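You operate a simulated robot arm through the tools that you are given. There is no shell and no other tool. Be economical: measure what you need, move in short steps, check, and stop when the job is done.

The job below is to be done with a simulated robot arm. You get a single attempt, and the scene is never put back.

TASK
Bin the cracked ring from the seal stub, fit the ring that the card names and clamp it.
Fine: shut the ring box again.

It is judged by the outcome, as a careful person would: the job done as asked, and still so three seconds after it is handed in. It fails if anything else is knocked over, pushed out of place, dropped, spilled or broken. A push-on lid holds only when it is set on centred and level and pressed home; a screw cap is set on level and turned clockwise until tight.

THE ROBOT
A 6-joint arm with a two-finger parallel gripper, fixed in place. Base frame: the origin is at the foot of the arm, x ahead of it, y to its left, z up; the work surface is at about z = 0.82. Readings come in m, rad, newtons and seconds.
With the tool pointing down near the work surface it reaches from about 0.24 to 0.64 m from the base axis. Its first joint turns from -1.152 to 1.152 rad. Payload 2.7 kg.
The tool frame sits at the grasp point between the pads (the TCP): z along the fingers, y along the line on which they close. The tips reach 0.023 m beyond it. The gripper opens to 0.094 m. The fingers are 0.038 m wide and 0.01 m thick; the gripper's body (0.054 by 0.096 m) begins 0.039 m behind the TCP.
Orientation is told as [roll, pitch, yaw] about the base's x, y, z axes, in that order, counted from this pose: with the fingers straight down and closing along the base's y, the tool's x points along the base's -x, its y along +y and its z along -z.

THE INTERFACE
- The arm moves only by the tool jog_arm. Its argument "commands" is a list of rows, each a list of 7 numbers: the shift along the tool's x, y, z in m, then the turn, a rotation vector about the tool's x, y, z in rad, then the gripper command, from -1 (shut) to 1 (fully open), values between in proportion. In form: [[dx, dy, dz, ax, ay, az, grip], ...]. A call has 1 to 10 rows; each row shifts and turns the commanded pose from where the row before left it, along the tool's axes as they then stand. A row lasts 0.2 s, in which the tool goes at most 0.05 m and 0.15 rad; a call with a longer step from one row to the next is refused whole, and so is a gripper value outside its range. A pose out of reach is approached as far as the arm can. The call stops where the force on the tool passes 70 N (or 10 N more than at its start, if that is more) or the arm is blocked; 0.2 s more then pass. The fingers move at their own pace (about 0.045 m/s each) and stop on an object; they squeeze with about 29 N. The grip force told is the motor's: it shows also when the fingers shut on nothing. Time passes only in rows, and 0.2 s behind the last, so rows that do not move let the fingers close. It gives the time, the measured TCP pose, the force on the tool (base axes), the opening and the grip force at its end, in the units of the frame above (readings bear some noise), with the torque about the TCP (base axes, N m) and any sound that the robot's microphone picked up.
- Cameras (640 x 400 px; columns grow to the right, rows downward): "scene" is fixed at [0.0812, -0.4378, 1.4078]; the picture's right is [0.71, -0.71, 0.00], its down [-0.38, -0.38, -0.84] and it looks along [0.59, 0.59, -0.54] (base axes); focal length 367 px, centre (320, 200). "wrist" rides on the gripper at [0.086, 0.016, -0.075] in the tool frame; the picture's right is [-0.18, 0.98, 0.00], its down [-0.58, -0.11, -0.81] and it looks along [-0.79, -0.15, 0.59] (tool axes); focal length 243 px, centre (320, 200). There is no depth. A picture from a camera that has moved, and an enlarged one, comes with that camera's place and axes in the base frame and with its lens.
- get_image(camera): a new picture of that camera. It takes no simulated time.
- close_up(camera, box): a new picture of the part [left, top, right, bottom] of that camera's present view, enlarged. It takes no simulated time.
- finish_job(): hands the job in; it is judged then, once.

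Go step by step. Nothing tells you positions but the pictures and the camera data: compare them with the known pose of the tool, close in by small moves and look again before you grip or let go. The budget is 120 turns and 64 pictures, counting those below and the enlarged ones. Unless the task says otherwise, let go and move clear before handing in, and close with one line.

The tools are called after "Emit:" by a JSON object that holds its "name" and its "arguments". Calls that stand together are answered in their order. jog_arm: Moves the arm, as the interface text tells. Its arguments: {"type":"object","properties":{"commands":{"type":"array"}},"required":["commands"]} The other tools are called the same way: get_image (camera) takes a picture; close_up (camera, box) takes an enlarged picture of a part of a camera's view; finish_job () hands the job in.

At the start:

```text
clock: 0.0
position: [0.3422, 0.1269, 1.0706]
tool_rot: [0.002, -0.002, 0.002]
contact_force: [0.1, -0.4, 0.5]
ft_torque: [-0.01, 0.0, 0.02]
grip_width: 0.0939
finger_force: 0.0
```

scene: 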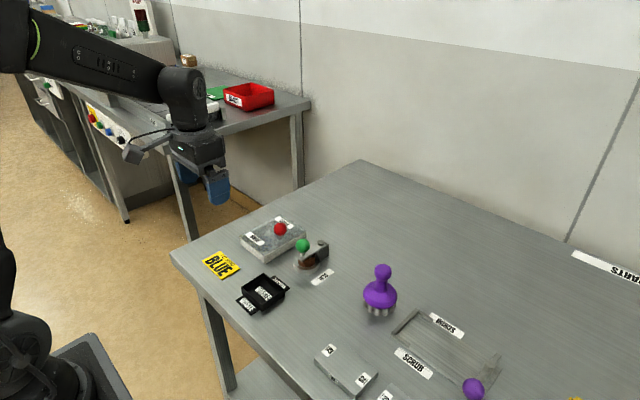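
wrist: 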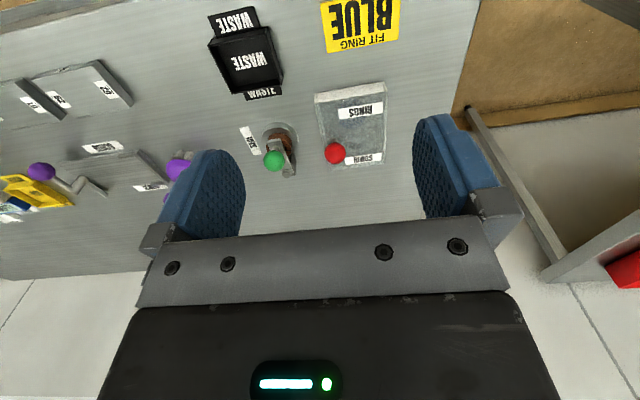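

I see the card "FIT RING BLUE", a ring box with a red-knobbed lid, a stub with a green-knobbed clamp, and a black waste bin. I'll look closer first.

Emit:
{"name": "close_up", "arguments": {"camera": "scene", "box": [190, 200, 350, 320]}}

Emit:
{"name": "close_up", "arguments": {"camera": "wrist", "box": [200, 60, 400, 185]}}

```text
3.33 times, centred on (270, 260) of scene
camera zoom: at [0.0812, -0.4378, 1.4078], right [0.71, -0.71, 0.0], down [-0.38, -0.38, -0.84], along [0.59, 0.59, -0.54], focal length 1224 px, centre (487, 0)
```

zoom: 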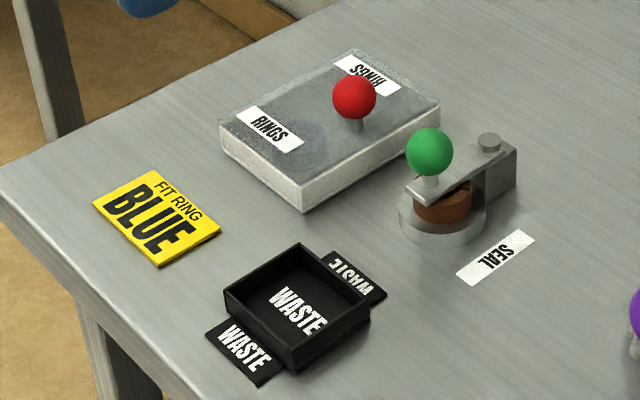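

```text
3.20 times, centred on (300, 122) of wrist
camera zoom: at [0.2561, 0.1435, 1.145], right [0.18, 0.98, 0.0], down [0.58, -0.11, 0.81], along [0.79, -0.15, -0.59], focal length 776 px, centre (384, 448)
```

zoom: 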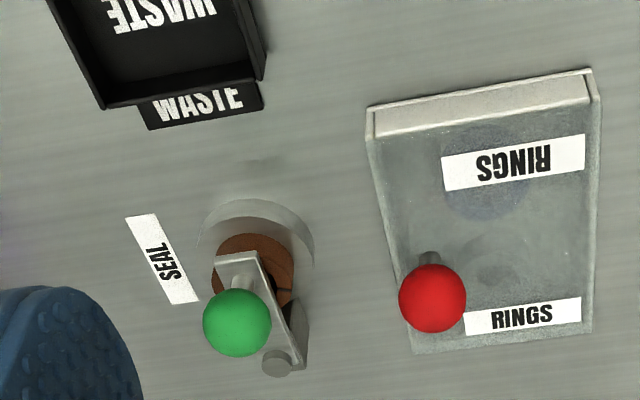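

Emit:
{"name": "jog_arm", "arguments": {"commands": [[-0.02, 0.01, 0.035, 0, 0, 0, 1], [-0.02, 0.01, 0.035, 0, 0, 0, 1], [0, 0, 0.03, 0, 0, 0, 1]]}}

Emit:
{"name": "get_image", "arguments": {"camera": "wrist"}}

```text
clock: 0.8
position: [0.3785, 0.1481, 0.9694]
tool_rot: [0.001, -0.001, 0.003]
contact_force: [-0.4, 0.1, 0.0]
ft_torque: [-0.02, 0.02, 0.0]
grip_width: 0.094
finger_force: 0.0
```

```text
59 pictures are left
camera wrist: at [0.2929, 0.1643, 1.0441], right [0.18, 0.98, 0.0], down [0.58, -0.11, 0.81], along [0.79, -0.15, -0.59], focal length 243 px, centre (320, 200)
```

wrist: 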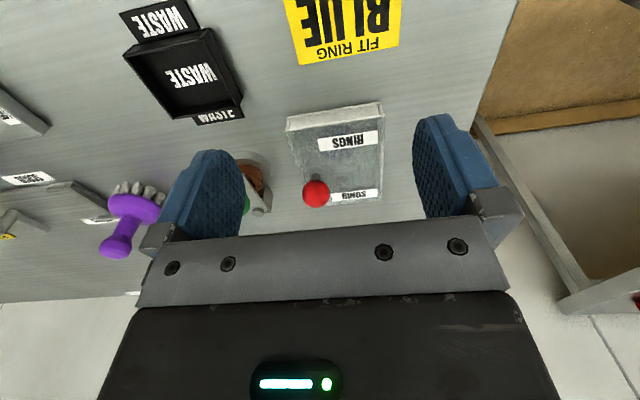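

Emit:
{"name": "close_up", "arguments": {"camera": "wrist", "box": [230, 90, 410, 220]}}

Emit:
{"name": "close_up", "arguments": {"camera": "scene", "box": [235, 205, 335, 275]}}

```text
3.08 times, centred on (320, 155) of wrist
camera zoom: at [0.2929, 0.1643, 1.0441], right [0.18, 0.98, 0.0], down [0.58, -0.11, 0.81], along [0.79, -0.15, -0.59], focal length 746 px, centre (320, 338)
```

zoom: 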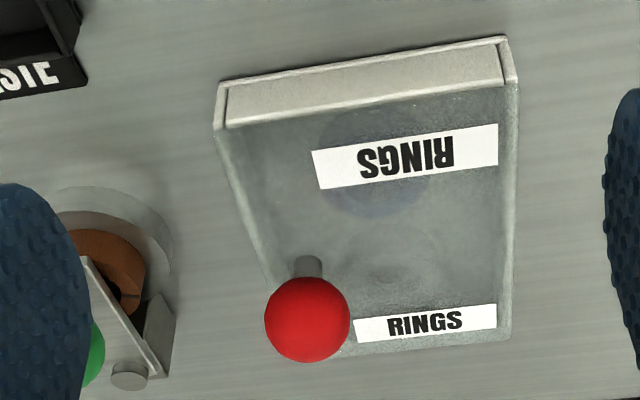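

```text
5.71 times, centred on (285, 240) of scene
camera zoom: at [0.0812, -0.4377, 1.4078], right [0.71, -0.71, 0.0], down [-0.38, -0.38, -0.84], along [0.59, 0.59, -0.54], focal length 2098 px, centre (520, -29)
```

zoom: 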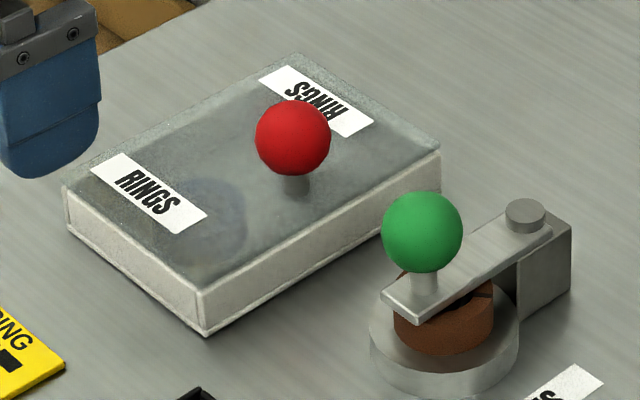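

Emit:
{"name": "jog_arm", "arguments": {"commands": [[-0.02, -0.04, 0.0, 0, 0, 0, 1], [-0.02, -0.04, 0.0, 0, 0, 0, 1], [-0.02, -0.035, 0.01, 0, 0, 0, 1], [-0.02, 0, 0.01, 0, 0, 0, 1]]}}

Emit:
{"name": "close_up", "arguments": {"camera": "wrist", "box": [230, 90, 410, 220]}}

```text
clock: 1.8
position: [0.4606, 0.0303, 0.9516]
tool_rot: [0.002, -0.002, 0.002]
contact_force: [0.1, -0.2, 0.0]
ft_torque: [0.0, -0.03, 0.01]
grip_width: 0.0942
finger_force: 0.1
```

```text
3.08 times, centred on (320, 155) of wrist
camera zoom: at [0.3749, 0.0475, 1.026], right [0.18, 0.98, 0.0], down [0.58, -0.11, 0.81], along [0.79, -0.15, -0.59], focal length 746 px, centre (320, 338)
```

zoom: 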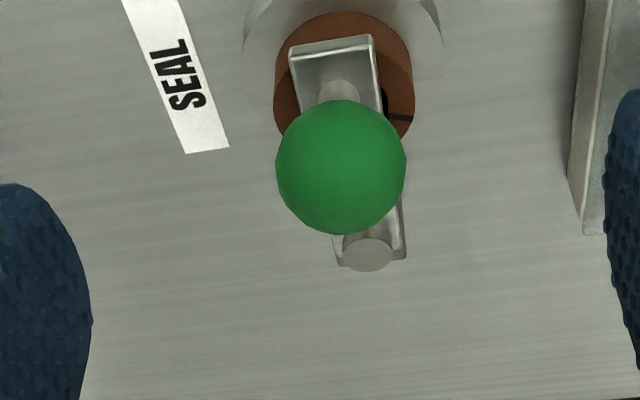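

Emit:
{"name": "jog_arm", "arguments": {"commands": [[-0.0344, 0, 0, 0, 0, 0, 1], [0, 0, 0.03, 0, 0, 0, 1], [0, 0, 0.03, 0, 0, 0, 1], [0, 0, 0, 0, 0, 0, 1]]}}

Emit:
{"name": "get_image", "arguments": {"camera": "wrist"}}

Emit:
{"name": "close_up", "arguments": {"camera": "scene", "box": [235, 205, 335, 275]}}

```text
clock: 2.8
position: [0.4957, 0.0328, 0.8919]
tool_rot: [0.002, -0.001, 0.002]
contact_force: [-0.4, -0.6, -0.1]
ft_torque: [0.03, -0.02, 0.03]
grip_width: 0.0939
finger_force: 0.0
```

```text
55 pictures are left
camera wrist: at [0.4094, 0.0484, 0.9647], right [0.18, 0.98, 0.0], down [0.58, -0.11, 0.81], along [0.79, -0.15, -0.59], focal length 243 px, centre (320, 200)
```

wrist: 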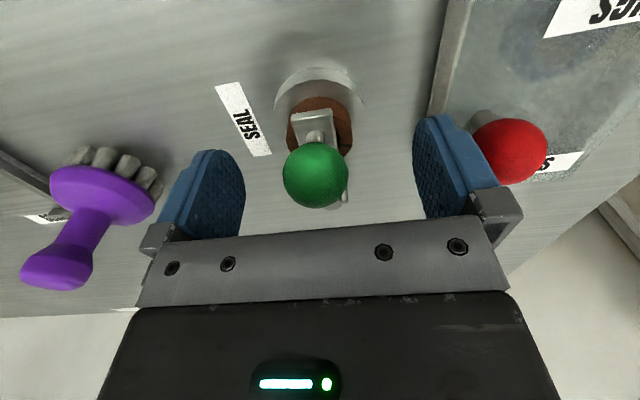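

```text
5.71 times, centred on (285, 240) of scene
camera zoom: at [0.0812, -0.4378, 1.4078], right [0.71, -0.71, 0.0], down [-0.38, -0.38, -0.84], along [0.59, 0.59, -0.54], focal length 2098 px, centre (520, -29)
```

zoom: 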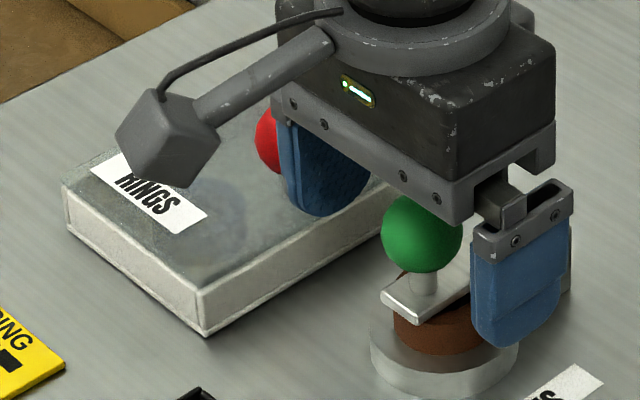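

Emit:
{"name": "jog_arm", "arguments": {"commands": [[0, -0.002, 0, 0, 0, 0, 0], [0, 0, 0, 0, 0, 0, -1], [0, 0, 0, 0, 0, 0, -1], [0, 0, 0, 0, 0, 0, -1], [0, 0, 0, 0, 0, 0, -1], [0, 0, 0, 0, 0, 0, -1]]}}

```text
clock: 4.2
position: [0.4955, 0.0298, 0.8906]
tool_rot: [0.003, -0.003, -0.001]
contact_force: [0.4, -4.6, 0.6]
ft_torque: [-0.02, 0.01, -0.05]
grip_width: 0.0315
finger_force: 44.6
```

The green knob is gripped (31.5 mm). I test which way the clamp moves with a small lift.

Emit:
{"name": "jog_arm", "arguments": {"commands": [[0, 0, -0.004, 0, 0, 0, -1], [0, 0, 0, 0, 0, 0, -1]]}}

```text
clock: 4.8
position: [0.4957, 0.0302, 0.8894]
tool_rot: [-0.001, 0.004, 0.0]
contact_force: [15.6, -8.0, -44.2]
ft_torque: [0.0, -0.39, 0.01]
grip_width: 0.0315
finger_force: 44.6
```

Emit:
{"name": "jog_arm", "arguments": {"commands": [[0, 0, 0.004, 0, 0, 0, -1], [0, -0.004, 0, 0, 0, 0, -1], [0, 0, 0, 0, 0, 0, -1]]}}

```text
clock: 5.6
position: [0.4965, 0.0282, 0.8894]
tool_rot: [0.003, 0.003, 0.004]
contact_force: [-12.6, 10.3, -6.9]
ft_torque: [0.16, 0.49, 0.56]
grip_width: 0.0316
finger_force: 45.3
```

Emit:
{"name": "jog_arm", "arguments": {"commands": [[0, 0.004, 0, 0, 0, 0, -1], [0, 0.004, 0, 0, 0, 0, -1], [0, 0, 0, 0, 0, 0, -1]]}}

```text
clock: 6.4
position: [0.4952, 0.0317, 0.8911]
tool_rot: [-0.001, -0.001, -0.001]
contact_force: [-5.7, -33.9, -15.2]
ft_torque: [-0.11, -0.43, -0.43]
grip_width: 0.0319
finger_force: 45.1
```

Emit:
{"name": "jog_arm", "arguments": {"commands": [[0, -0.005, 0, 0, 0, 0, -1], [0, -0.005, 0, 0, 0, 0, -1], [0, -0.003, 0, 0, 0, 0.05, -1], [0, 0, 0, 0, 0, 0, -1]]}}

```text
clock: 7.4
position: [0.4967, 0.0223, 0.8919]
tool_rot: [0.001, -0.003, -0.046]
contact_force: [-3.4, 12.7, -5.9]
ft_torque: [0.04, -0.22, 0.65]
grip_width: 0.0316
finger_force: 44.5
```

The clamp swivels toward -y with light friction. I'll swing it on around the pin, turning the tool along with it.

Emit:
{"name": "jog_arm", "arguments": {"commands": [[0, 0, 0, 0, 0, -0.11, -1], [0, 0, 0, 0, 0, -0.11, -1], [-0.0005, -0.0073, 0, 0, 0, -0.14, -1], [-0.0005, -0.0073, 0, 0, 0, -0.14, -1], [-0.0005, -0.0073, 0, 0, 0, -0.14, -1]]}}

```text
clock: 8.6
position: [0.5061, 0.0002, 0.8914]
tool_rot: [-0.001, 0.0, 0.592]
contact_force: [-14.3, -17.1, 16.0]
ft_torque: [-0.3, 0.76, -0.32]
grip_width: 0.0316
finger_force: 45.2
```

Emit:
{"name": "jog_arm", "arguments": {"commands": [[-0.0005, -0.0073, 0, 0, 0, -0.14, -1], [-0.0005, -0.0073, 0, 0, 0, -0.14, -1], [-0.0005, -0.0073, 0, 0, 0, -0.14, -1], [-0.0005, -0.0073, 0, 0, 0, -0.14, -1], [0, 0, 0, 0, 0, 0, -1]]}}

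Emit:
{"name": "close_up", "arguments": {"camera": "scene", "box": [235, 205, 375, 303]}}

```text
clock: 9.8
position: [0.5277, -0.0191, 0.891]
tool_rot: [-0.004, -0.002, 1.149]
contact_force: [-5.0, -24.7, 12.9]
ft_torque: [0.08, -0.22, -0.22]
grip_width: 0.0316
finger_force: 45.1
```

```text
4.08 times, centred on (305, 254) of scene
camera zoom: at [0.0809, -0.4383, 1.4076], right [0.71, -0.71, 0.0], down [-0.38, -0.38, -0.84], along [0.59, 0.59, -0.54], focal length 1499 px, centre (381, -20)
```

zoom: 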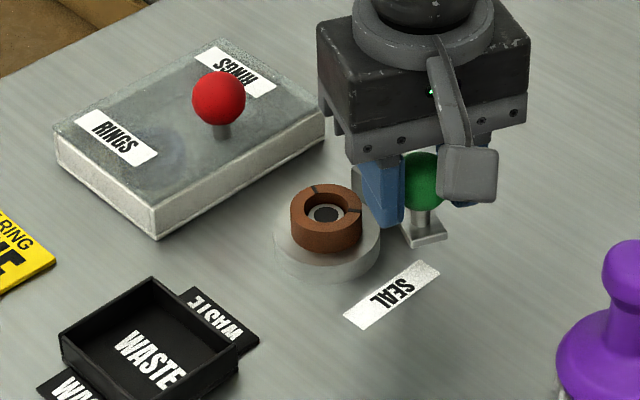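

Emit:
{"name": "jog_arm", "arguments": {"commands": [[0.0005, -0.0075, 0, 0, 0, -0.14, -1], [-0.0005, -0.0075, 0, 0, 0, -0.14, -1], [-0.0005, -0.0075, 0, 0, 0, -0.14, -1], [-0.0005, -0.0075, 0, 0, 0, -0.14, -1], [0, 0, 0, 0, 0, 0, -1]]}}

```text
clock: 11.0
position: [0.5554, -0.0246, 0.8904]
tool_rot: [0.004, 0.002, 1.713]
contact_force: [-12.6, -24.8, 7.6]
ft_torque: [-0.14, 0.13, 0.03]
grip_width: 0.0316
finger_force: 45.1
```

Emit:
{"name": "jog_arm", "arguments": {"commands": [[0, 0, 0, 0, 0, 0, 0.06], [0, 0, 0, 0, 0, 0, 0.06], [0, 0, -0.03, 0, 0, 0, 0.06], [0, 0, -0.045, 0, 0, 0, 0.06]]}}

Emit:
{"name": "close_up", "arguments": {"camera": "scene", "box": [235, 205, 375, 303]}}

```text
clock: 12.0
position: [0.557, -0.0247, 0.9657]
tool_rot: [-0.003, -0.001, 1.712]
contact_force: [-0.3, 0.2, -0.7]
ft_torque: [0.01, 0.01, 0.01]
grip_width: 0.0499
finger_force: 0.1
```

```text
4.08 times, centred on (305, 254) of scene
camera zoom: at [0.0812, -0.4378, 1.4078], right [0.71, -0.71, 0.0], down [-0.38, -0.38, -0.84], along [0.59, 0.59, -0.54], focal length 1499 px, centre (381, -20)
```

zoom: 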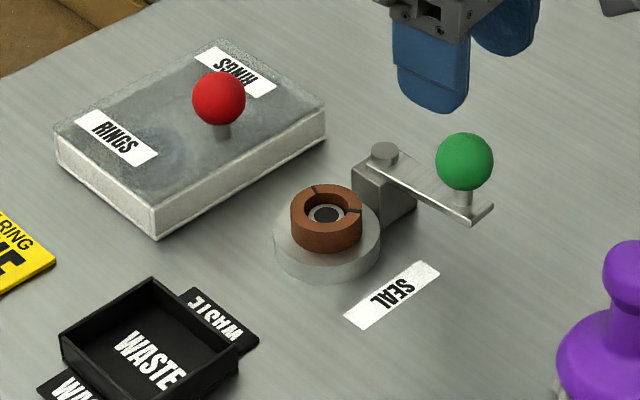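

Emit:
{"name": "jog_arm", "arguments": {"commands": [[0, 0, 0, 0, 0, 0.15, 0.06], [0, 0, 0, 0, 0, 0.15, 0.06], [0, 0, 0, 0, 0, 0.15, 0.06], [0, 0, 0, 0, 0, 0.15, 0.06], [0, 0, 0, 0, 0, 0.15, 0.06], [0, 0, 0, 0, 0, 0.15, 0.06], [0, 0, 0, 0, 0, 0.15, 0.06], [0, 0, 0, 0, 0, 0.15, 0.06], [0, 0, 0, 0, 0, 0.15, 0.06], [0, 0, 0, 0, 0, 0.15, 0.06]]}}

Emit:
{"name": "jog_arm", "arguments": {"commands": [[0, 0, 0, 0, 0, 0.15, 0.06], [0.03, 0.02, 0, 0, 0, 0.06, 0.06], [0.03, 0.02, 0, 0, 0, 0, 0.06], [0.03, 0.012, 0.01, 0, 0, 0, 0.06], [0, 0, 0, 0, 0, 0, 0.06]]}}

Emit:
{"name": "close_up", "arguments": {"camera": "wrist", "box": [230, 70, 410, 200]}}

```text
clock: 14.2
position: [0.5574, -0.0233, 0.9645]
tool_rot: [0.0, -0.002, 0.207]
contact_force: [-0.6, -0.6, 0.2]
ft_torque: [0.0, 0.0, -0.02]
grip_width: 0.0496
finger_force: 0.1
```

```text
clock: 15.4
position: [0.4656, 0.0243, 0.9563]
tool_rot: [0.001, -0.002, -0.001]
contact_force: [-0.1, -0.3, -1.0]
ft_torque: [0.01, -0.03, 0.06]
grip_width: 0.0497
finger_force: 0.0
```

```text
3.08 times, centred on (320, 135) of wrist
camera zoom: at [0.3784, 0.0415, 1.031], right [0.18, 0.98, 0.0], down [0.58, -0.11, 0.81], along [0.79, -0.15, -0.59], focal length 746 px, centre (320, 400)
```

zoom: 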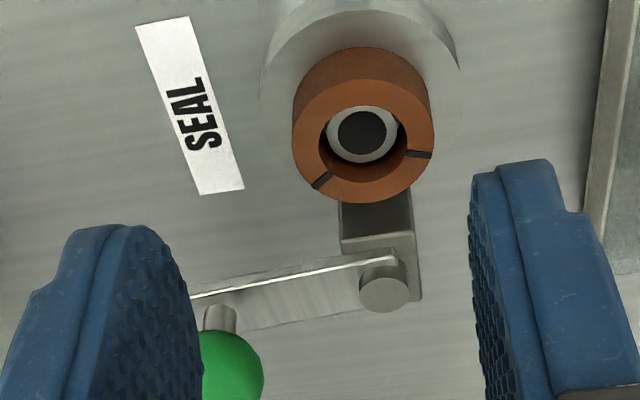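

Emit:
{"name": "jog_arm", "arguments": {"commands": [[-0.036, 0.006, 0, 0, 0, 0, 0.3], [0, 0, 0.04, 0, 0, 0, 0.3], [0, 0, 0.03, 0, 0, 0, 0.3], [0, 0, 0.012, 0, 0, 0, 0.3], [0, 0, 0, 0, 0, 0, 0.3]]}}

Emit:
{"name": "close_up", "arguments": {"camera": "wrist", "box": [230, 90, 410, 220]}}

Emit:
{"name": "close_up", "arguments": {"camera": "scene", "box": [255, 215, 355, 285]}}

```text
clock: 16.6
position: [0.5008, 0.0313, 0.8728]
tool_rot: [0.001, -0.002, 0.002]
contact_force: [0.6, 0.9, -0.1]
ft_torque: [0.04, 0.0, 0.0]
grip_width: 0.0612
finger_force: 0.2
```

```text
3.08 times, centred on (320, 155) of wrist
camera zoom: at [0.4144, 0.0477, 0.9483], right [0.18, 0.98, 0.0], down [0.58, -0.11, 0.81], along [0.79, -0.15, -0.59], focal length 746 px, centre (320, 338)
```

zoom: 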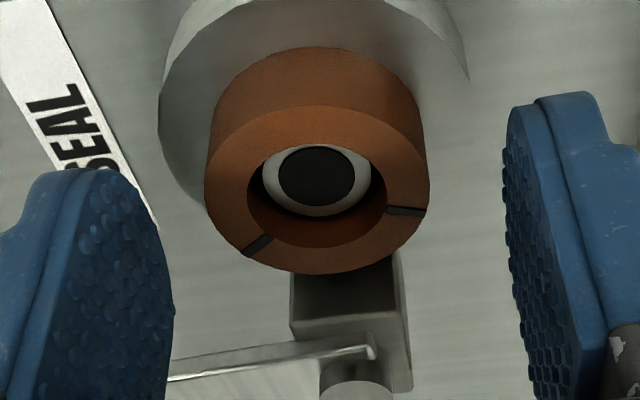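

```text
5.71 times, centred on (305, 250) of scene
camera zoom: at [0.0812, -0.4378, 1.4078], right [0.71, -0.71, 0.0], down [-0.38, -0.38, -0.84], along [0.59, 0.59, -0.54], focal length 2098 px, centre (406, -86)
```

zoom: 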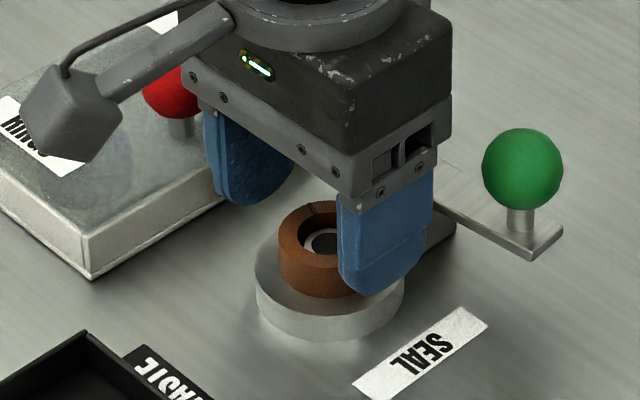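

Emit:
{"name": "jog_arm", "arguments": {"commands": [[0, 0, 0.005, 0, 0, 0, 0.3], [0, 0, 0.005, 0, 0, 0, 0.3], [0, 0, 0, 0, 0, 0, 0.3]]}}

Emit:
{"name": "close_up", "arguments": {"camera": "scene", "box": [275, 230, 345, 279]}}

```text
clock: 17.4
position: [0.5006, 0.0324, 0.8634]
tool_rot: [0.0, -0.002, 0.001]
contact_force: [0.1, -0.1, -1.2]
ft_torque: [0.0, 0.03, 0.02]
grip_width: 0.0615
finger_force: 0.0
```

```text
8.16 times, centred on (310, 254) of scene
camera zoom: at [0.0812, -0.4378, 1.4078], right [0.71, -0.71, 0.0], down [-0.38, -0.38, -0.84], along [0.59, 0.59, -0.54], focal length 2997 px, centre (402, -245)
```

zoom: 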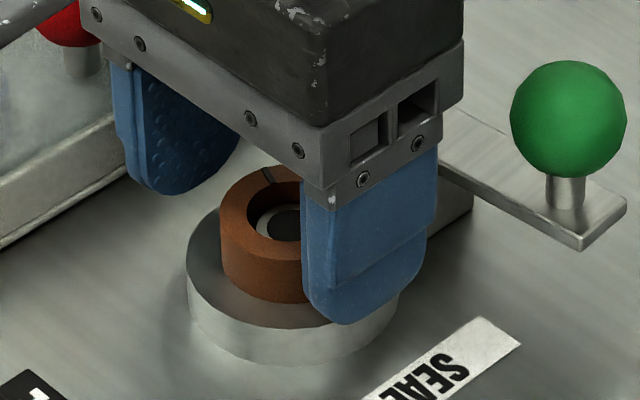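

Tips are around the ring, just above the disc. Closing on it, centred.

Emit:
{"name": "jog_arm", "arguments": {"commands": [[0, -0.001, 0, 0, 0, 0, -0.3], [0, 0, 0, 0, 0, 0, -0.5], [0, 0, 0, 0, 0, 0, -1], [0, 0, 0, 0, 0, 0, -1]]}}

Emit:
{"name": "jog_arm", "arguments": {"commands": [[0, 0, -0.005, 0, 0, 0, -1], [0, 0, -0.01, 0, 0, 0, -1], [0, 0, -0.02, 0, 0, 0, -1], [0, 0, -0.03, 0, 0, 0, -1]]}}

Emit:
{"name": "close_up", "arguments": {"camera": "scene", "box": [235, 175, 375, 273]}}

```text
clock: 18.4
position: [0.5008, 0.0318, 0.8638]
tool_rot: [0.001, 0.0, 0.003]
contact_force: [0.8, 0.4, 0.7]
ft_torque: [-0.05, -0.01, 0.03]
grip_width: 0.0382
finger_force: 28.5
```

```text
clock: 19.4
position: [0.5015, 0.0314, 0.9293]
tool_rot: [0.003, -0.001, 0.003]
contact_force: [-0.1, 0.0, 0.2]
ft_torque: [0.01, 0.04, 0.01]
grip_width: 0.0382
finger_force: 29.5
```

```text
4.08 times, centred on (305, 224) of scene
camera zoom: at [0.0812, -0.4378, 1.4078], right [0.71, -0.71, 0.0], down [-0.38, -0.38, -0.84], along [0.59, 0.59, -0.54], focal length 1499 px, centre (381, 102)
```

zoom: 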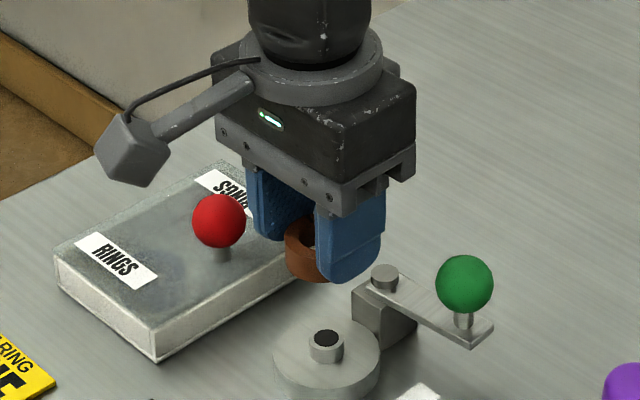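

Emit:
{"name": "jog_arm", "arguments": {"commands": [[0.04, 0.001, 0, 0, 0, 0, -1], [0.04, 0.001, 0, 0, 0, 0, -1], [0.035, 0.001, 0.02, 0, 0, 0, -1], [0, 0, 0.01, 0, 0, 0, -1], [0, 0, 0, 0, 0, 0, -1]]}}

Emit:
{"name": "close_up", "arguments": {"camera": "scene", "box": [200, 235, 320, 319]}}

Emit:
{"name": "get_image", "arguments": {"camera": "wrist"}}

```text
clock: 20.6
position: [0.3855, 0.0366, 0.8982]
tool_rot: [0.004, -0.002, 0.003]
contact_force: [0.3, -0.4, -0.1]
ft_torque: [0.02, 0.04, 0.0]
grip_width: 0.038
finger_force: 28.8
```

```text
4.76 times, centred on (260, 277) of scene
camera zoom: at [0.0812, -0.4378, 1.4078], right [0.71, -0.71, 0.0], down [-0.38, -0.38, -0.84], along [0.59, 0.59, -0.54], focal length 1748 px, centre (606, -167)
```

zoom: 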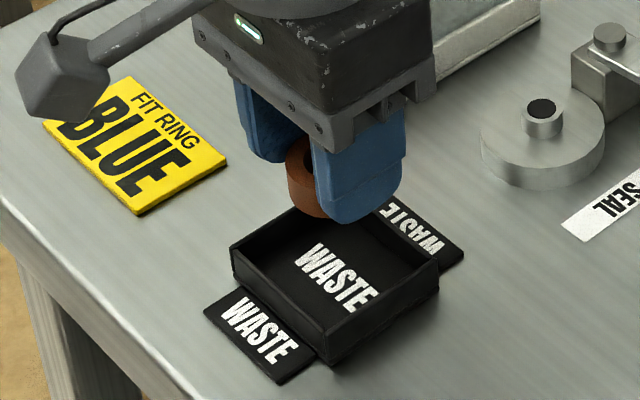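

```text
45 pictures are left
camera wrist: at [0.2996, 0.0532, 0.9727], right [0.18, 0.98, 0.0], down [0.58, -0.11, 0.81], along [0.79, -0.15, -0.59], focal length 243 px, centre (320, 200)
```

wrist: 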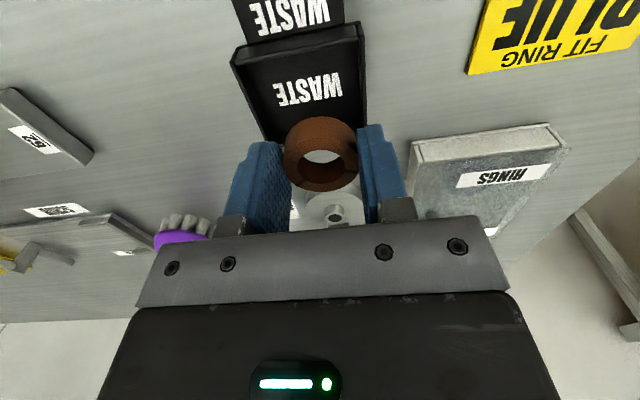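

Emit:
{"name": "jog_arm", "arguments": {"commands": [[0.0075, -0.0105, 0, 0, 0, 0, -1], [0, 0, 0.02, 0, 0, 0, -1], [0, 0, 0.011, 0, 0, 0, -1], [0, 0, 0, 0, 0, 0, -1]]}}

Emit:
{"name": "close_up", "arguments": {"camera": "scene", "box": [200, 235, 320, 319]}}

```text
clock: 21.6
position: [0.3805, 0.025, 0.8667]
tool_rot: [0.002, -0.002, 0.001]
contact_force: [0.3, -0.1, -0.8]
ft_torque: [-0.01, 0.0, -0.01]
grip_width: 0.0381
finger_force: 29.0
```

```text
4.76 times, centred on (260, 277) of scene
camera zoom: at [0.0812, -0.4378, 1.4078], right [0.71, -0.71, 0.0], down [-0.38, -0.38, -0.84], along [0.59, 0.59, -0.54], focal length 1748 px, centre (606, -167)
```

zoom: 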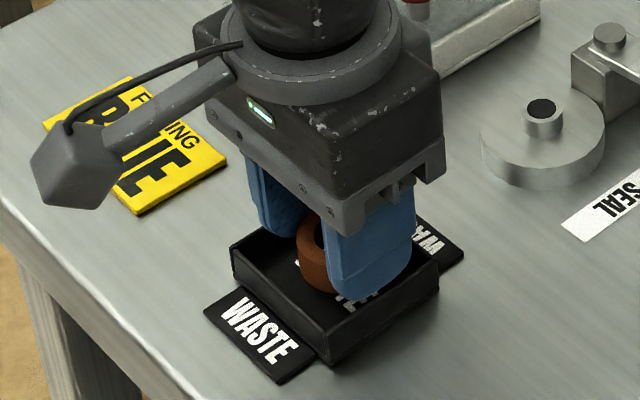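

Emit:
{"name": "jog_arm", "arguments": {"commands": [[0, 0, 0, 0, 0, 0, -0.05], [0, 0, 0, 0, 0, 0, -0.05], [0, 0, -0.02, 0, 0, 0, -0.05], [0, 0, -0.04, 0, 0, 0, -0.05], [0, 0, -0.04, 0, 0, 0, 0.0]]}}

Emit:
{"name": "close_up", "arguments": {"camera": "scene", "box": [200, 235, 320, 319]}}

```text
clock: 22.8
position: [0.3792, 0.0278, 0.9667]
tool_rot: [0.002, -0.001, 0.002]
contact_force: [0.9, -0.6, 0.4]
ft_torque: [0.0, -0.04, 0.0]
grip_width: 0.0471
finger_force: 0.0
```

```text
4.76 times, centred on (260, 277) of scene
camera zoom: at [0.0812, -0.4378, 1.4078], right [0.71, -0.71, 0.0], down [-0.38, -0.38, -0.84], along [0.59, 0.59, -0.54], focal length 1748 px, centre (606, -167)
```

zoom: 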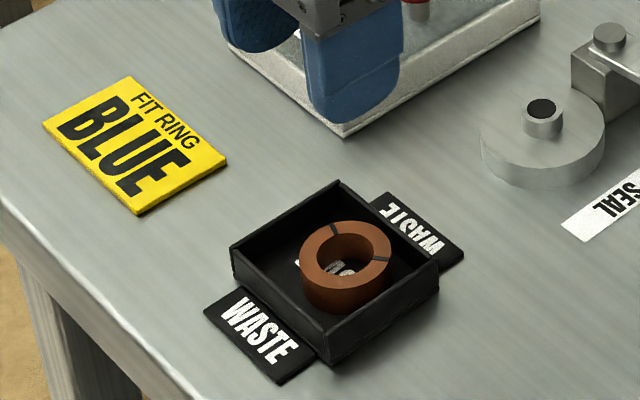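

Emit:
{"name": "jog_arm", "arguments": {"commands": [[-0.03, 0.035, 0, 0, 0, 0, 0], [-0.03, 0.03, 0, 0, 0, 0, 0], [-0.02, 0.027, 0.015, 0, 0, 0, 0.1], [0, 0, 0, 0, 0, 0, 0.1]]}}

Emit:
{"name": "close_up", "arguments": {"camera": "wrist", "box": [230, 70, 410, 200]}}

Emit:
{"name": "close_up", "arguments": {"camera": "wrist", "box": [250, 0, 550, 200]}}

```text
clock: 23.8
position: [0.4591, 0.1189, 0.9503]
tool_rot: [0.002, -0.003, 0.001]
contact_force: [-0.5, -0.1, 0.1]
ft_torque: [0.02, -0.04, -0.02]
grip_width: 0.0515
finger_force: 0.0
```

```text
3.08 times, centred on (320, 135) of wrist
camera zoom: at [0.3721, 0.1361, 1.0251], right [0.18, 0.98, 0.0], down [0.58, -0.11, 0.81], along [0.79, -0.15, -0.59], focal length 746 px, centre (320, 400)
```

zoom: 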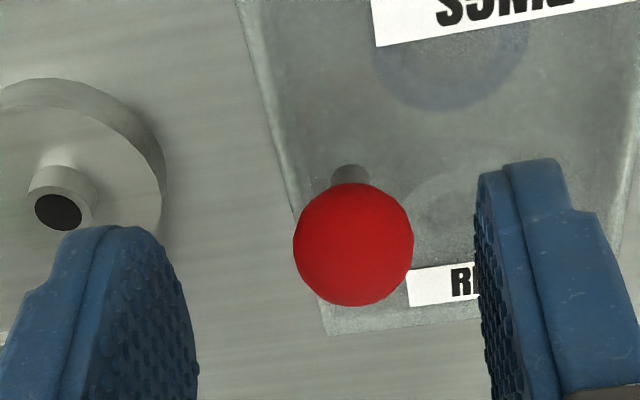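

```text
2.00 times, centred on (400, 100) of wrist
camera zoom: at [0.3721, 0.1361, 1.0251], right [0.18, 0.98, 0.0], down [0.58, -0.11, 0.81], along [0.79, -0.15, -0.59], focal length 485 px, centre (160, 400)
```

zoom: 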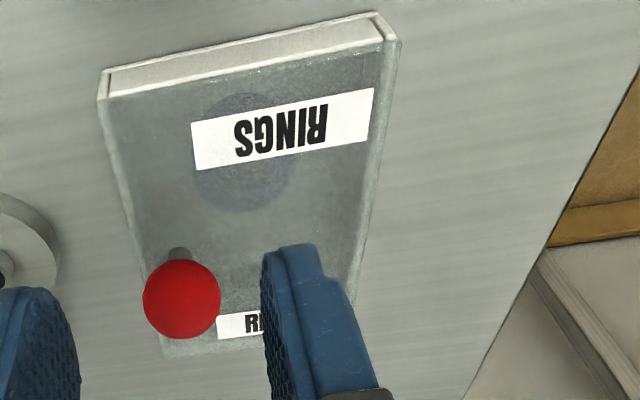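

Emit:
{"name": "jog_arm", "arguments": {"commands": [[0, 0, 0, 0, 0, -0.15, 0.1], [0, 0, 0, 0, 0, -0.15, 0.1], [0, 0, 0, 0, 0, -0.15, 0.1], [0, 0, 0, 0, 0, -0.15, 0.1], [0, 0, 0, 0, 0, -0.15, 0.1], [0, 0, 0, 0, 0, -0.15, 0.1], [0, 0, 0, 0, 0, -0.15, 0.1], [0, 0, 0, 0, 0, -0.15, 0.1], [0, 0, 0, 0, 0, -0.15, 0.1], [0, 0, 0, 0, 0, -0.15, 0.1]]}}

Emit:
{"name": "jog_arm", "arguments": {"commands": [[0, 0, 0, 0, 0, -0.07, 0.1], [0, -0.044, 0, 0, 0, 0, 0.1], [0, 0, 0.035, 0, 0, 0, 0.1], [0, 0, 0.03, 0, 0, 0, 0.1], [0, 0, 0, 0, 0, 0, 0.1]]}}

Emit:
{"name": "get_image", "arguments": {"camera": "wrist"}}

Emit:
{"name": "close_up", "arguments": {"camera": "scene", "box": [225, 175, 325, 245]}}

```text
clock: 26.0
position: [0.4582, 0.1165, 0.9522]
tool_rot: [-0.003, -0.002, 1.503]
contact_force: [0.4, -0.6, 0.1]
ft_torque: [0.04, -0.01, 0.0]
grip_width: 0.0518
finger_force: 0.1
```

```text
clock: 27.2
position: [0.5032, 0.117, 0.8858]
tool_rot: [-0.001, -0.002, 1.57]
contact_force: [0.0, 0.1, -0.4]
ft_torque: [0.0, -0.02, 0.0]
grip_width: 0.0516
finger_force: 0.1
```

```text
40 pictures are left
camera wrist: at [0.4878, 0.0309, 0.9607], right [-0.98, 0.18, 0.0], down [0.11, 0.58, 0.81], along [0.15, 0.79, -0.59], focal length 243 px, centre (320, 200)
```

wrist: 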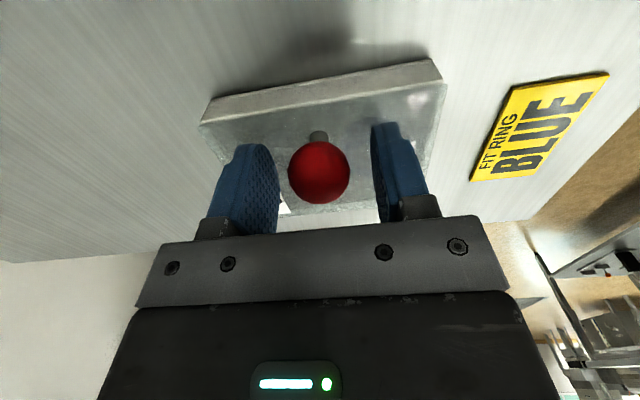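

```text
5.71 times, centred on (275, 210) of scene
camera zoom: at [0.0812, -0.4378, 1.4078], right [0.71, -0.71, 0.0], down [-0.38, -0.38, -0.84], along [0.59, 0.59, -0.54], focal length 2098 px, centre (577, 143)
```

zoom: 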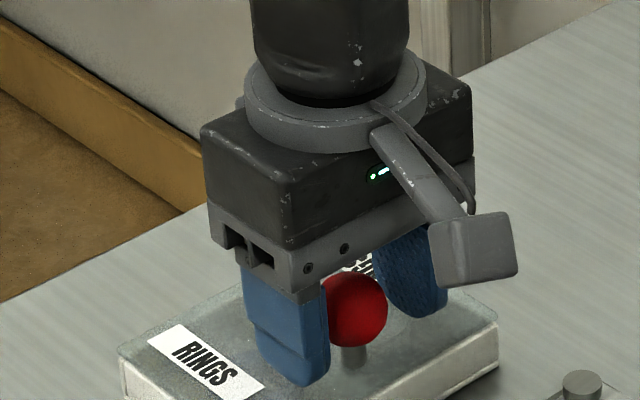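

Emit:
{"name": "jog_arm", "arguments": {"commands": [[0, 0, 0.004, 0, 0, 0, -0.3], [0, 0, 0, 0, 0, 0, -1], [0, 0, 0, 0, 0, 0, -1], [0, 0, 0, 0, 0, 0, -1]]}}

Emit:
{"name": "jog_arm", "arguments": {"commands": [[0, 0, -0.004, 0, 0, 0, -1], [0, 0, 0, 0, 0, 0, -1]]}}

```text
clock: 28.2
position: [0.5054, 0.1168, 0.8836]
tool_rot: [-0.007, -0.001, 1.571]
contact_force: [18.5, 0.0, -0.4]
ft_torque: [-0.04, -0.28, 0.01]
grip_width: 0.0316
finger_force: 44.9
```

```text
clock: 28.8
position: [0.5048, 0.1169, 0.8842]
tool_rot: [-0.005, 0.0, 1.57]
contact_force: [39.4, 0.3, -36.4]
ft_torque: [-0.28, 0.0, -0.05]
grip_width: 0.0317
finger_force: 45.3
```

Emit:
{"name": "jog_arm", "arguments": {"commands": [[0, -0.003, 0.004, 0, 0, 0, -1], [0, 0, 0, 0, 0, 0, -1], [0, -0.003, 0, 0, 0, 0, -1], [0, 0, 0, 0, 0, 0, -1]]}}

Emit:
{"name": "jog_arm", "arguments": {"commands": [[0, 0.003, 0, 0, 0, 0, -1], [-0.004, 0, 0, 0, 0, 0, -1], [0, 0, 0, 0, 0, 0, -1]]}}

Emit:
{"name": "jog_arm", "arguments": {"commands": [[0.004, 0, 0, 0, 0, 0, -1], [0.004, 0, 0, 0, 0, 0, -1], [0, 0, 0, 0, 0, 0, -1]]}}

```text
clock: 29.8
position: [0.5058, 0.1155, 0.884]
tool_rot: [0.011, 0.0, 1.57]
contact_force: [-44.9, 2.1, 23.2]
ft_torque: [1.25, 0.34, 0.08]
grip_width: 0.0314
finger_force: 44.8
```

```text
clock: 30.6
position: [0.5057, 0.1204, 0.8843]
tool_rot: [0.0, 0.002, 1.571]
contact_force: [-15.6, -0.5, 10.6]
ft_torque: [-1.04, 0.34, -0.19]
grip_width: 0.0316
finger_force: 45.3
```

```text
clock: 31.4
position: [0.5048, 0.1176, 0.8852]
tool_rot: [-0.002, -0.006, 1.574]
contact_force: [-18.9, 29.8, 4.9]
ft_torque: [0.19, 0.35, 0.0]
grip_width: 0.0317
finger_force: 44.9
```

Emit:
{"name": "jog_arm", "arguments": {"commands": [[-0.004, 0, 0, 0, 0, 0, -1], [-0.01, 0, 0, 0, 0, 0, -1], [-0.01, 0, 0, 0, 0, 0, -1], [0, 0, 0, 0, 0, 0, -1]]}}

Emit:
{"name": "close_up", "arguments": {"camera": "scene", "box": [225, 175, 345, 259]}}

```text
clock: 32.4
position: [0.5052, 0.1352, 0.8836]
tool_rot: [0.001, 0.002, 1.571]
contact_force: [-27.5, -1.2, 24.7]
ft_torque: [-0.6, 0.2, -0.14]
grip_width: 0.0317
finger_force: 44.5
```

```text
4.76 times, centred on (285, 217) of scene
camera zoom: at [0.0802, -0.4379, 1.4078], right [0.71, -0.71, 0.0], down [-0.38, -0.38, -0.84], along [0.59, 0.59, -0.54], focal length 1748 px, centre (487, 119)
```

zoom: 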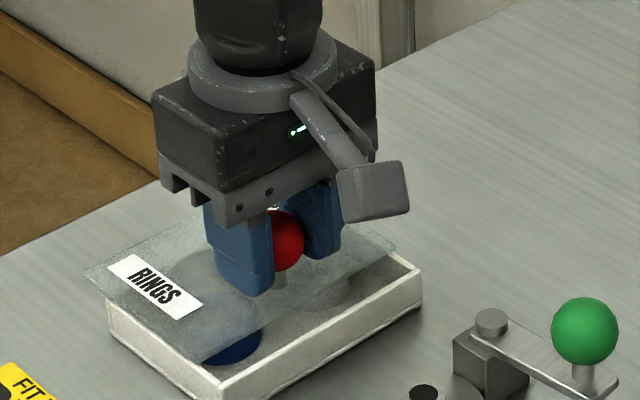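

Emit:
{"name": "jog_arm", "arguments": {"commands": [[-0.008, 0.0015, -0.001, 0, 0, 0, -1], [-0.01, 0, 0, 0, 0, 0, -1], [-0.01, 0, 0, 0, 0, 0, -1], [-0.01, 0, 0, 0, 0, 0, -1], [0, 0, 0, 0, 0, 0, -1]]}}

```text
clock: 33.6
position: [0.5048, 0.175, 0.8839]
tool_rot: [0.0, -0.001, 1.57]
contact_force: [-15.0, -0.9, 3.1]
ft_torque: [-0.5, 0.13, 0.2]
grip_width: 0.0317
finger_force: 45.3
```

Emit:
{"name": "jog_arm", "arguments": {"commands": [[-0.008, 0.0005, 0, 0, 0, 0, -1], [-0.008, 0, 0, 0, 0, 0, -1], [0, 0, 0, 0, 0, 0, -1]]}}

Emit:
{"name": "close_up", "arguments": {"camera": "scene", "box": [205, 165, 345, 263]}}

```text
clock: 34.4
position: [0.5047, 0.1903, 0.8843]
tool_rot: [-0.003, -0.001, 1.572]
contact_force: [3.4, -0.5, -11.6]
ft_torque: [-0.37, -0.43, -0.06]
grip_width: 0.0317
finger_force: 44.6
```

```text
4.08 times, centred on (275, 214) of scene
camera zoom: at [0.0815, -0.4377, 1.4078], right [0.71, -0.71, 0.0], down [-0.38, -0.38, -0.84], along [0.59, 0.59, -0.54], focal length 1499 px, centre (504, 143)
```

zoom: 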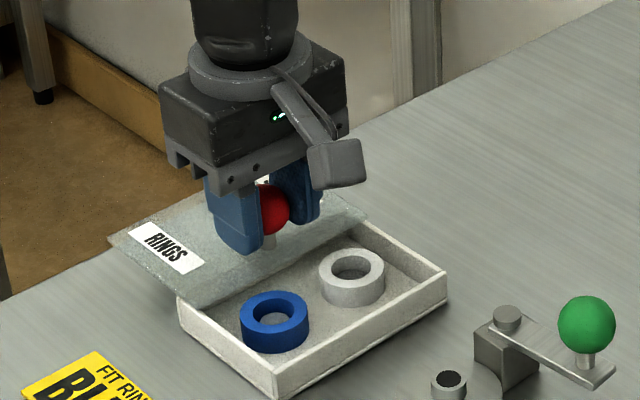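

Emit:
{"name": "jog_arm", "arguments": {"commands": [[-0.006, 0, 0, 0, 0, 0, -1], [-0.006, 0, 0, 0, 0, 0, -1], [0, 0, 0, 0, 0, 0, -1]]}}

```text
clock: 35.2
position: [0.5046, 0.2045, 0.8849]
tool_rot: [-0.002, -0.001, 1.569]
contact_force: [27.7, -1.0, -28.4]
ft_torque: [-0.17, -0.12, -0.12]
grip_width: 0.0314
finger_force: 44.9
```

Emit:
{"name": "jog_arm", "arguments": {"commands": [[0, -0.0015, 0.0015, 0, 0, 0, -1], [0, 0, 0, 0, 0, 0, 0.1], [0, 0, 0, 0, 0, 0, 0.1], [0, 0, -0.03, 0, 0, 0, 0.1], [0.02, 0, -0.04, 0, 0, 0, 0.1], [0.03, 0.03, 0, 0, 0, 0, 0.1]]}}

Emit:
{"name": "close_up", "arguments": {"camera": "scene", "box": [205, 165, 345, 263]}}

Emit:
{"name": "get_image", "arguments": {"camera": "wrist"}}

```text
clock: 36.6
position: [0.477, 0.1556, 0.9532]
tool_rot: [-0.001, 0.0, 1.571]
contact_force: [-0.2, 0.7, -0.1]
ft_torque: [0.04, 0.0, 0.0]
grip_width: 0.0517
finger_force: 0.0
```

```text
4.08 times, centred on (275, 214) of scene
camera zoom: at [0.0813, -0.4377, 1.4078], right [0.71, -0.71, 0.0], down [-0.38, -0.38, -0.84], along [0.59, 0.59, -0.54], focal length 1499 px, centre (504, 143)
```

zoom: 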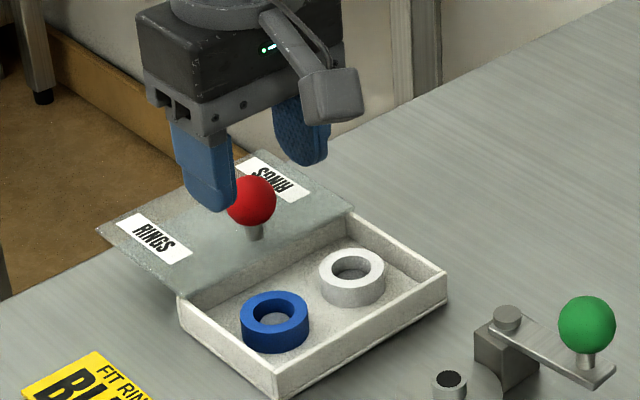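

```text
35 pictures are left
camera wrist: at [0.461, 0.0682, 1.0276], right [-0.98, 0.18, 0.0], down [0.11, 0.58, 0.81], along [0.15, 0.79, -0.59], focal length 243 px, centre (320, 200)
```

wrist: 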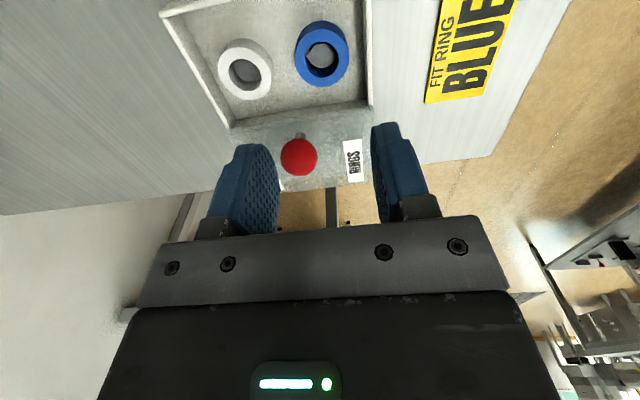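

Emit:
{"name": "jog_arm", "arguments": {"commands": [[0.04, 0, 0, 0, 0, 0, 0.1], [0.015, 0, 0.025, 0, 0, 0, 0.1], [0, 0, 0, 0, 0, 0, 0.1]]}}

Emit:
{"name": "close_up", "arguments": {"camera": "wrist", "box": [230, 70, 410, 200]}}

```text
clock: 37.4
position: [0.4752, 0.0971, 0.9285]
tool_rot: [-0.002, -0.003, 1.571]
contact_force: [-0.8, 0.1, 0.7]
ft_torque: [-0.01, 0.0, -0.04]
grip_width: 0.0518
finger_force: 0.1
```

```text
3.08 times, centred on (320, 135) of wrist
camera zoom: at [0.4592, 0.0092, 1.0036], right [-0.98, 0.18, 0.0], down [0.11, 0.58, 0.81], along [0.15, 0.79, -0.59], focal length 746 px, centre (320, 400)
```

zoom: 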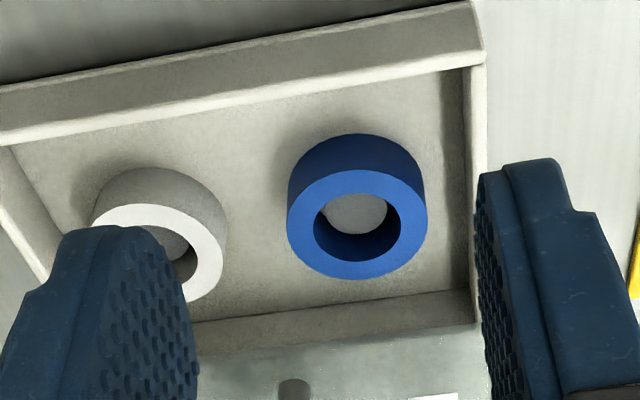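

Emit:
{"name": "jog_arm", "arguments": {"commands": [[0, 0, 0, 0, 0, 0.15, -0.02], [0, 0, 0, 0, 0, 0.15, -0.02], [0, 0, 0, 0, 0, 0.15, -0.02], [0, 0, 0, 0, 0, 0.15, -0.02], [0, 0, 0, 0, 0, 0.15, -0.02], [0, 0, 0, 0, 0, 0.15, -0.02], [0, 0, 0, 0, 0, 0.15, -0.02], [0, 0, 0, 0, 0, 0.15, -0.02], [0, 0, 0, 0, 0, 0.15, -0.02], [0, 0, 0, 0, 0, 0.07, -0.02]]}}

Emit:
{"name": "jog_arm", "arguments": {"commands": [[-0.0072, 0.0475, 0, 0, 0, 0, -0.02], [0, 0, 0.025, 0, 0, 0, -0.02], [0, 0, 0, 0, 0, 0, -0.02]]}}

Emit:
{"name": "close_up", "arguments": {"camera": "wrist", "box": [230, 70, 410, 200]}}

Emit:
{"name": "close_up", "arguments": {"camera": "scene", "box": [205, 185, 325, 269]}}

```text
clock: 39.6
position: [0.4748, 0.0972, 0.928]
tool_rot: [0.003, -0.002, 0.15]
contact_force: [0.1, -0.1, 1.0]
ft_torque: [0.0, 0.01, -0.01]
grip_width: 0.0458
finger_force: 0.0
```

```text
clock: 40.4
position: [0.4722, 0.149, 0.9028]
tool_rot: [0.003, -0.001, 0.151]
contact_force: [0.0, -0.7, -0.1]
ft_torque: [0.01, -0.01, 0.0]
grip_width: 0.0461
finger_force: 0.0
```

```text
3.08 times, centred on (320, 135) of wrist
camera zoom: at [0.3849, 0.1516, 0.9776], right [0.03, 1.0, 0.0], down [0.59, -0.02, 0.81], along [0.81, -0.03, -0.59], focal length 746 px, centre (320, 400)
```

zoom: 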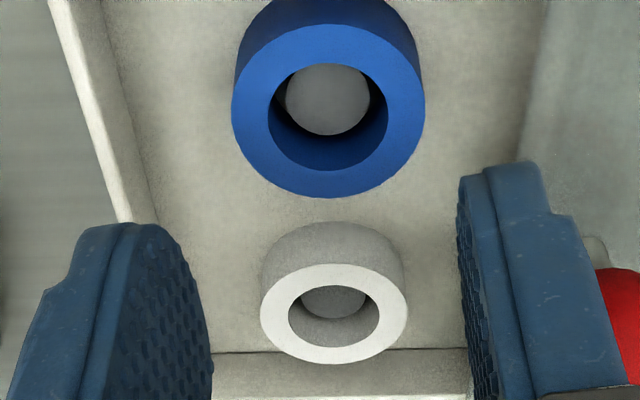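

```text
4.76 times, centred on (265, 227) of scene
camera zoom: at [0.0812, -0.4377, 1.4078], right [0.71, -0.71, 0.0], down [-0.38, -0.38, -0.84], along [0.59, 0.59, -0.54], focal length 1748 px, centre (582, 71)
```

zoom: 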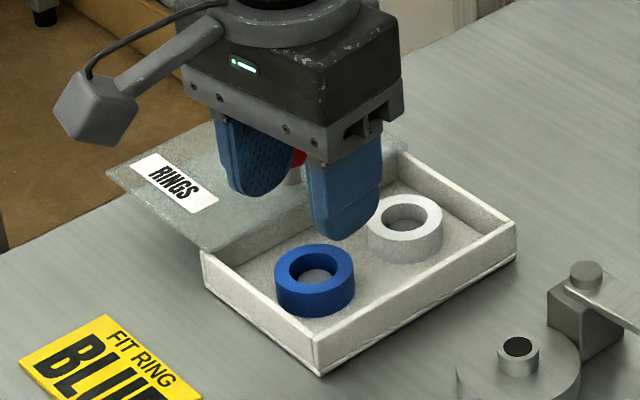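

Emit:
{"name": "jog_arm", "arguments": {"commands": [[0.001, 0, 0.025, 0, 0, 0, -0.02], [0, 0, 0.012, 0, 0, 0, -0.02], [0, 0, 0.005, 0, 0, 0, -0.02], [0, 0, 0, 0, 0, 0, -0.02]]}}

Emit:
{"name": "close_up", "arguments": {"camera": "wrist", "box": [230, 90, 410, 220]}}

Emit:
{"name": "close_up", "arguments": {"camera": "scene", "box": [205, 185, 325, 269]}}

```text
clock: 41.4
position: [0.4755, 0.1457, 0.8612]
tool_rot: [0.002, -0.001, 0.152]
contact_force: [-0.1, -0.4, -0.2]
ft_torque: [0.0, -0.01, -0.01]
grip_width: 0.046
finger_force: 0.1
```

```text
3.08 times, centred on (320, 155) of wrist
camera zoom: at [0.3867, 0.1497, 0.9357], right [0.03, 1.0, 0.0], down [0.59, -0.02, 0.81], along [0.81, -0.03, -0.59], focal length 746 px, centre (320, 338)
```

zoom: 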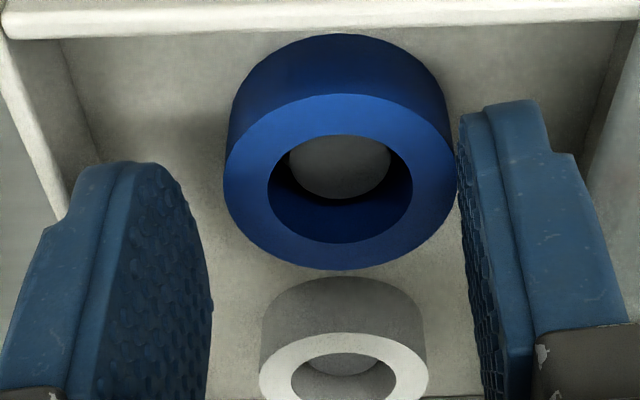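

```text
4.76 times, centred on (265, 227) of scene
camera zoom: at [0.0812, -0.4377, 1.4078], right [0.71, -0.71, 0.0], down [-0.38, -0.38, -0.84], along [0.59, 0.59, -0.54], focal length 1748 px, centre (582, 71)
```

zoom: 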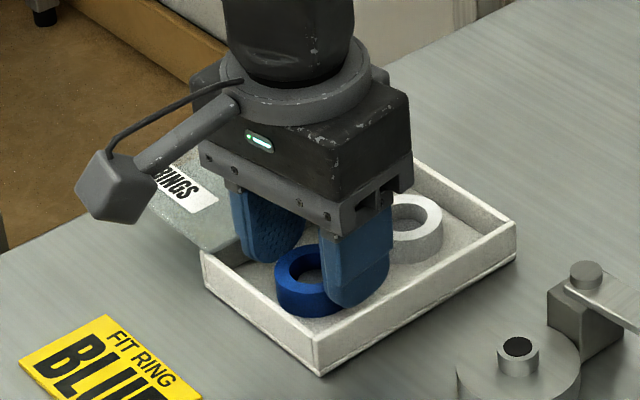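

Emit:
{"name": "jog_arm", "arguments": {"commands": [[0.0044, 0.0047, 0, 0, 0, 0, -0.02], [0, 0, 0.0015, 0, 0, 0, -0.02], [0, 0, 0, 0, 0, 0, -0.02]]}}

Emit:
{"name": "jog_arm", "arguments": {"commands": [[0, 0, 0, 0, 0, 0, -0.15], [0, 0, 0, 0, 0, 0, -0.4], [0, 0, 0, 0, 0, 0, -1], [0, 0, 0, 0, 0, 0, -1]]}}

```text
clock: 42.2
position: [0.4679, 0.1493, 0.8594]
tool_rot: [0.001, -0.002, 0.152]
contact_force: [0.4, 0.2, 0.8]
ft_torque: [-0.03, 0.01, 0.04]
grip_width: 0.0459
finger_force: 0.1
```

```text
clock: 43.2
position: [0.4681, 0.1512, 0.858]
tool_rot: [0.002, -0.002, 0.153]
contact_force: [0.7, -1.2, 0.1]
ft_torque: [-0.02, -0.01, 0.01]
grip_width: 0.0375
finger_force: 29.1
```

Emit:
{"name": "jog_arm", "arguments": {"commands": [[0, 0, -0.005, 0, 0, 0, -1], [0, 0, -0.02, 0, 0, 0, -1], [0, 0, -0.04, 0, 0, 0, -1], [0, 0, 0, 0, 0, 0, -1]]}}

Emit:
{"name": "close_up", "arguments": {"camera": "wrist", "box": [230, 90, 410, 220]}}

Emit:
{"name": "close_up", "arguments": {"camera": "scene", "box": [205, 165, 345, 263]}}

```text
clock: 44.2
position: [0.4696, 0.1485, 0.9215]
tool_rot: [0.003, -0.003, 0.151]
contact_force: [0.7, -0.6, -0.6]
ft_torque: [-0.01, -0.03, -0.02]
grip_width: 0.0376
finger_force: 29.1
```

```text
3.08 times, centred on (320, 155) of wrist
camera zoom: at [0.3822, 0.1522, 0.9962], right [0.03, 1.0, 0.0], down [0.59, -0.02, 0.81], along [0.81, -0.03, -0.59], focal length 746 px, centre (320, 338)
```

zoom: 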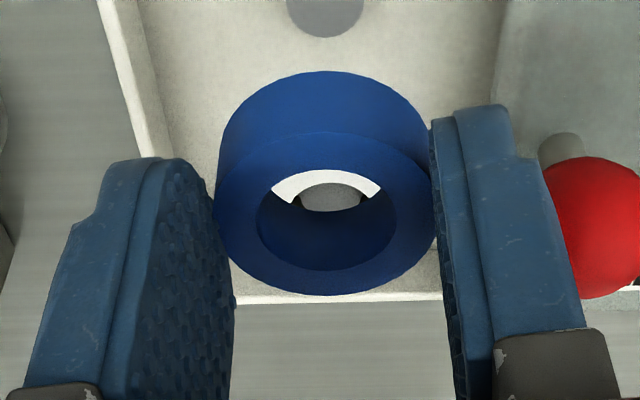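

```text
4.08 times, centred on (275, 214) of scene
camera zoom: at [0.0812, -0.4378, 1.4078], right [0.71, -0.71, 0.0], down [-0.38, -0.38, -0.84], along [0.59, 0.59, -0.54], focal length 1499 px, centre (504, 143)
```

zoom: 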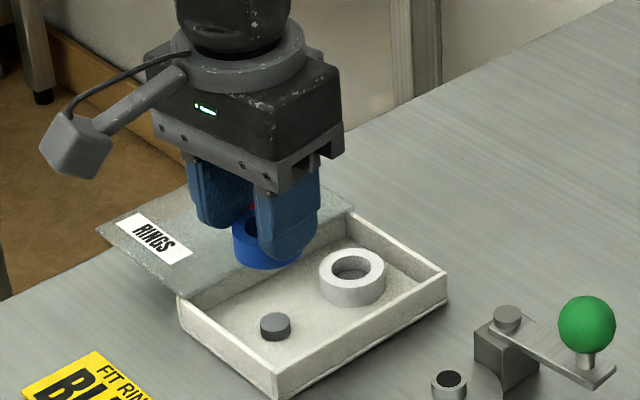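

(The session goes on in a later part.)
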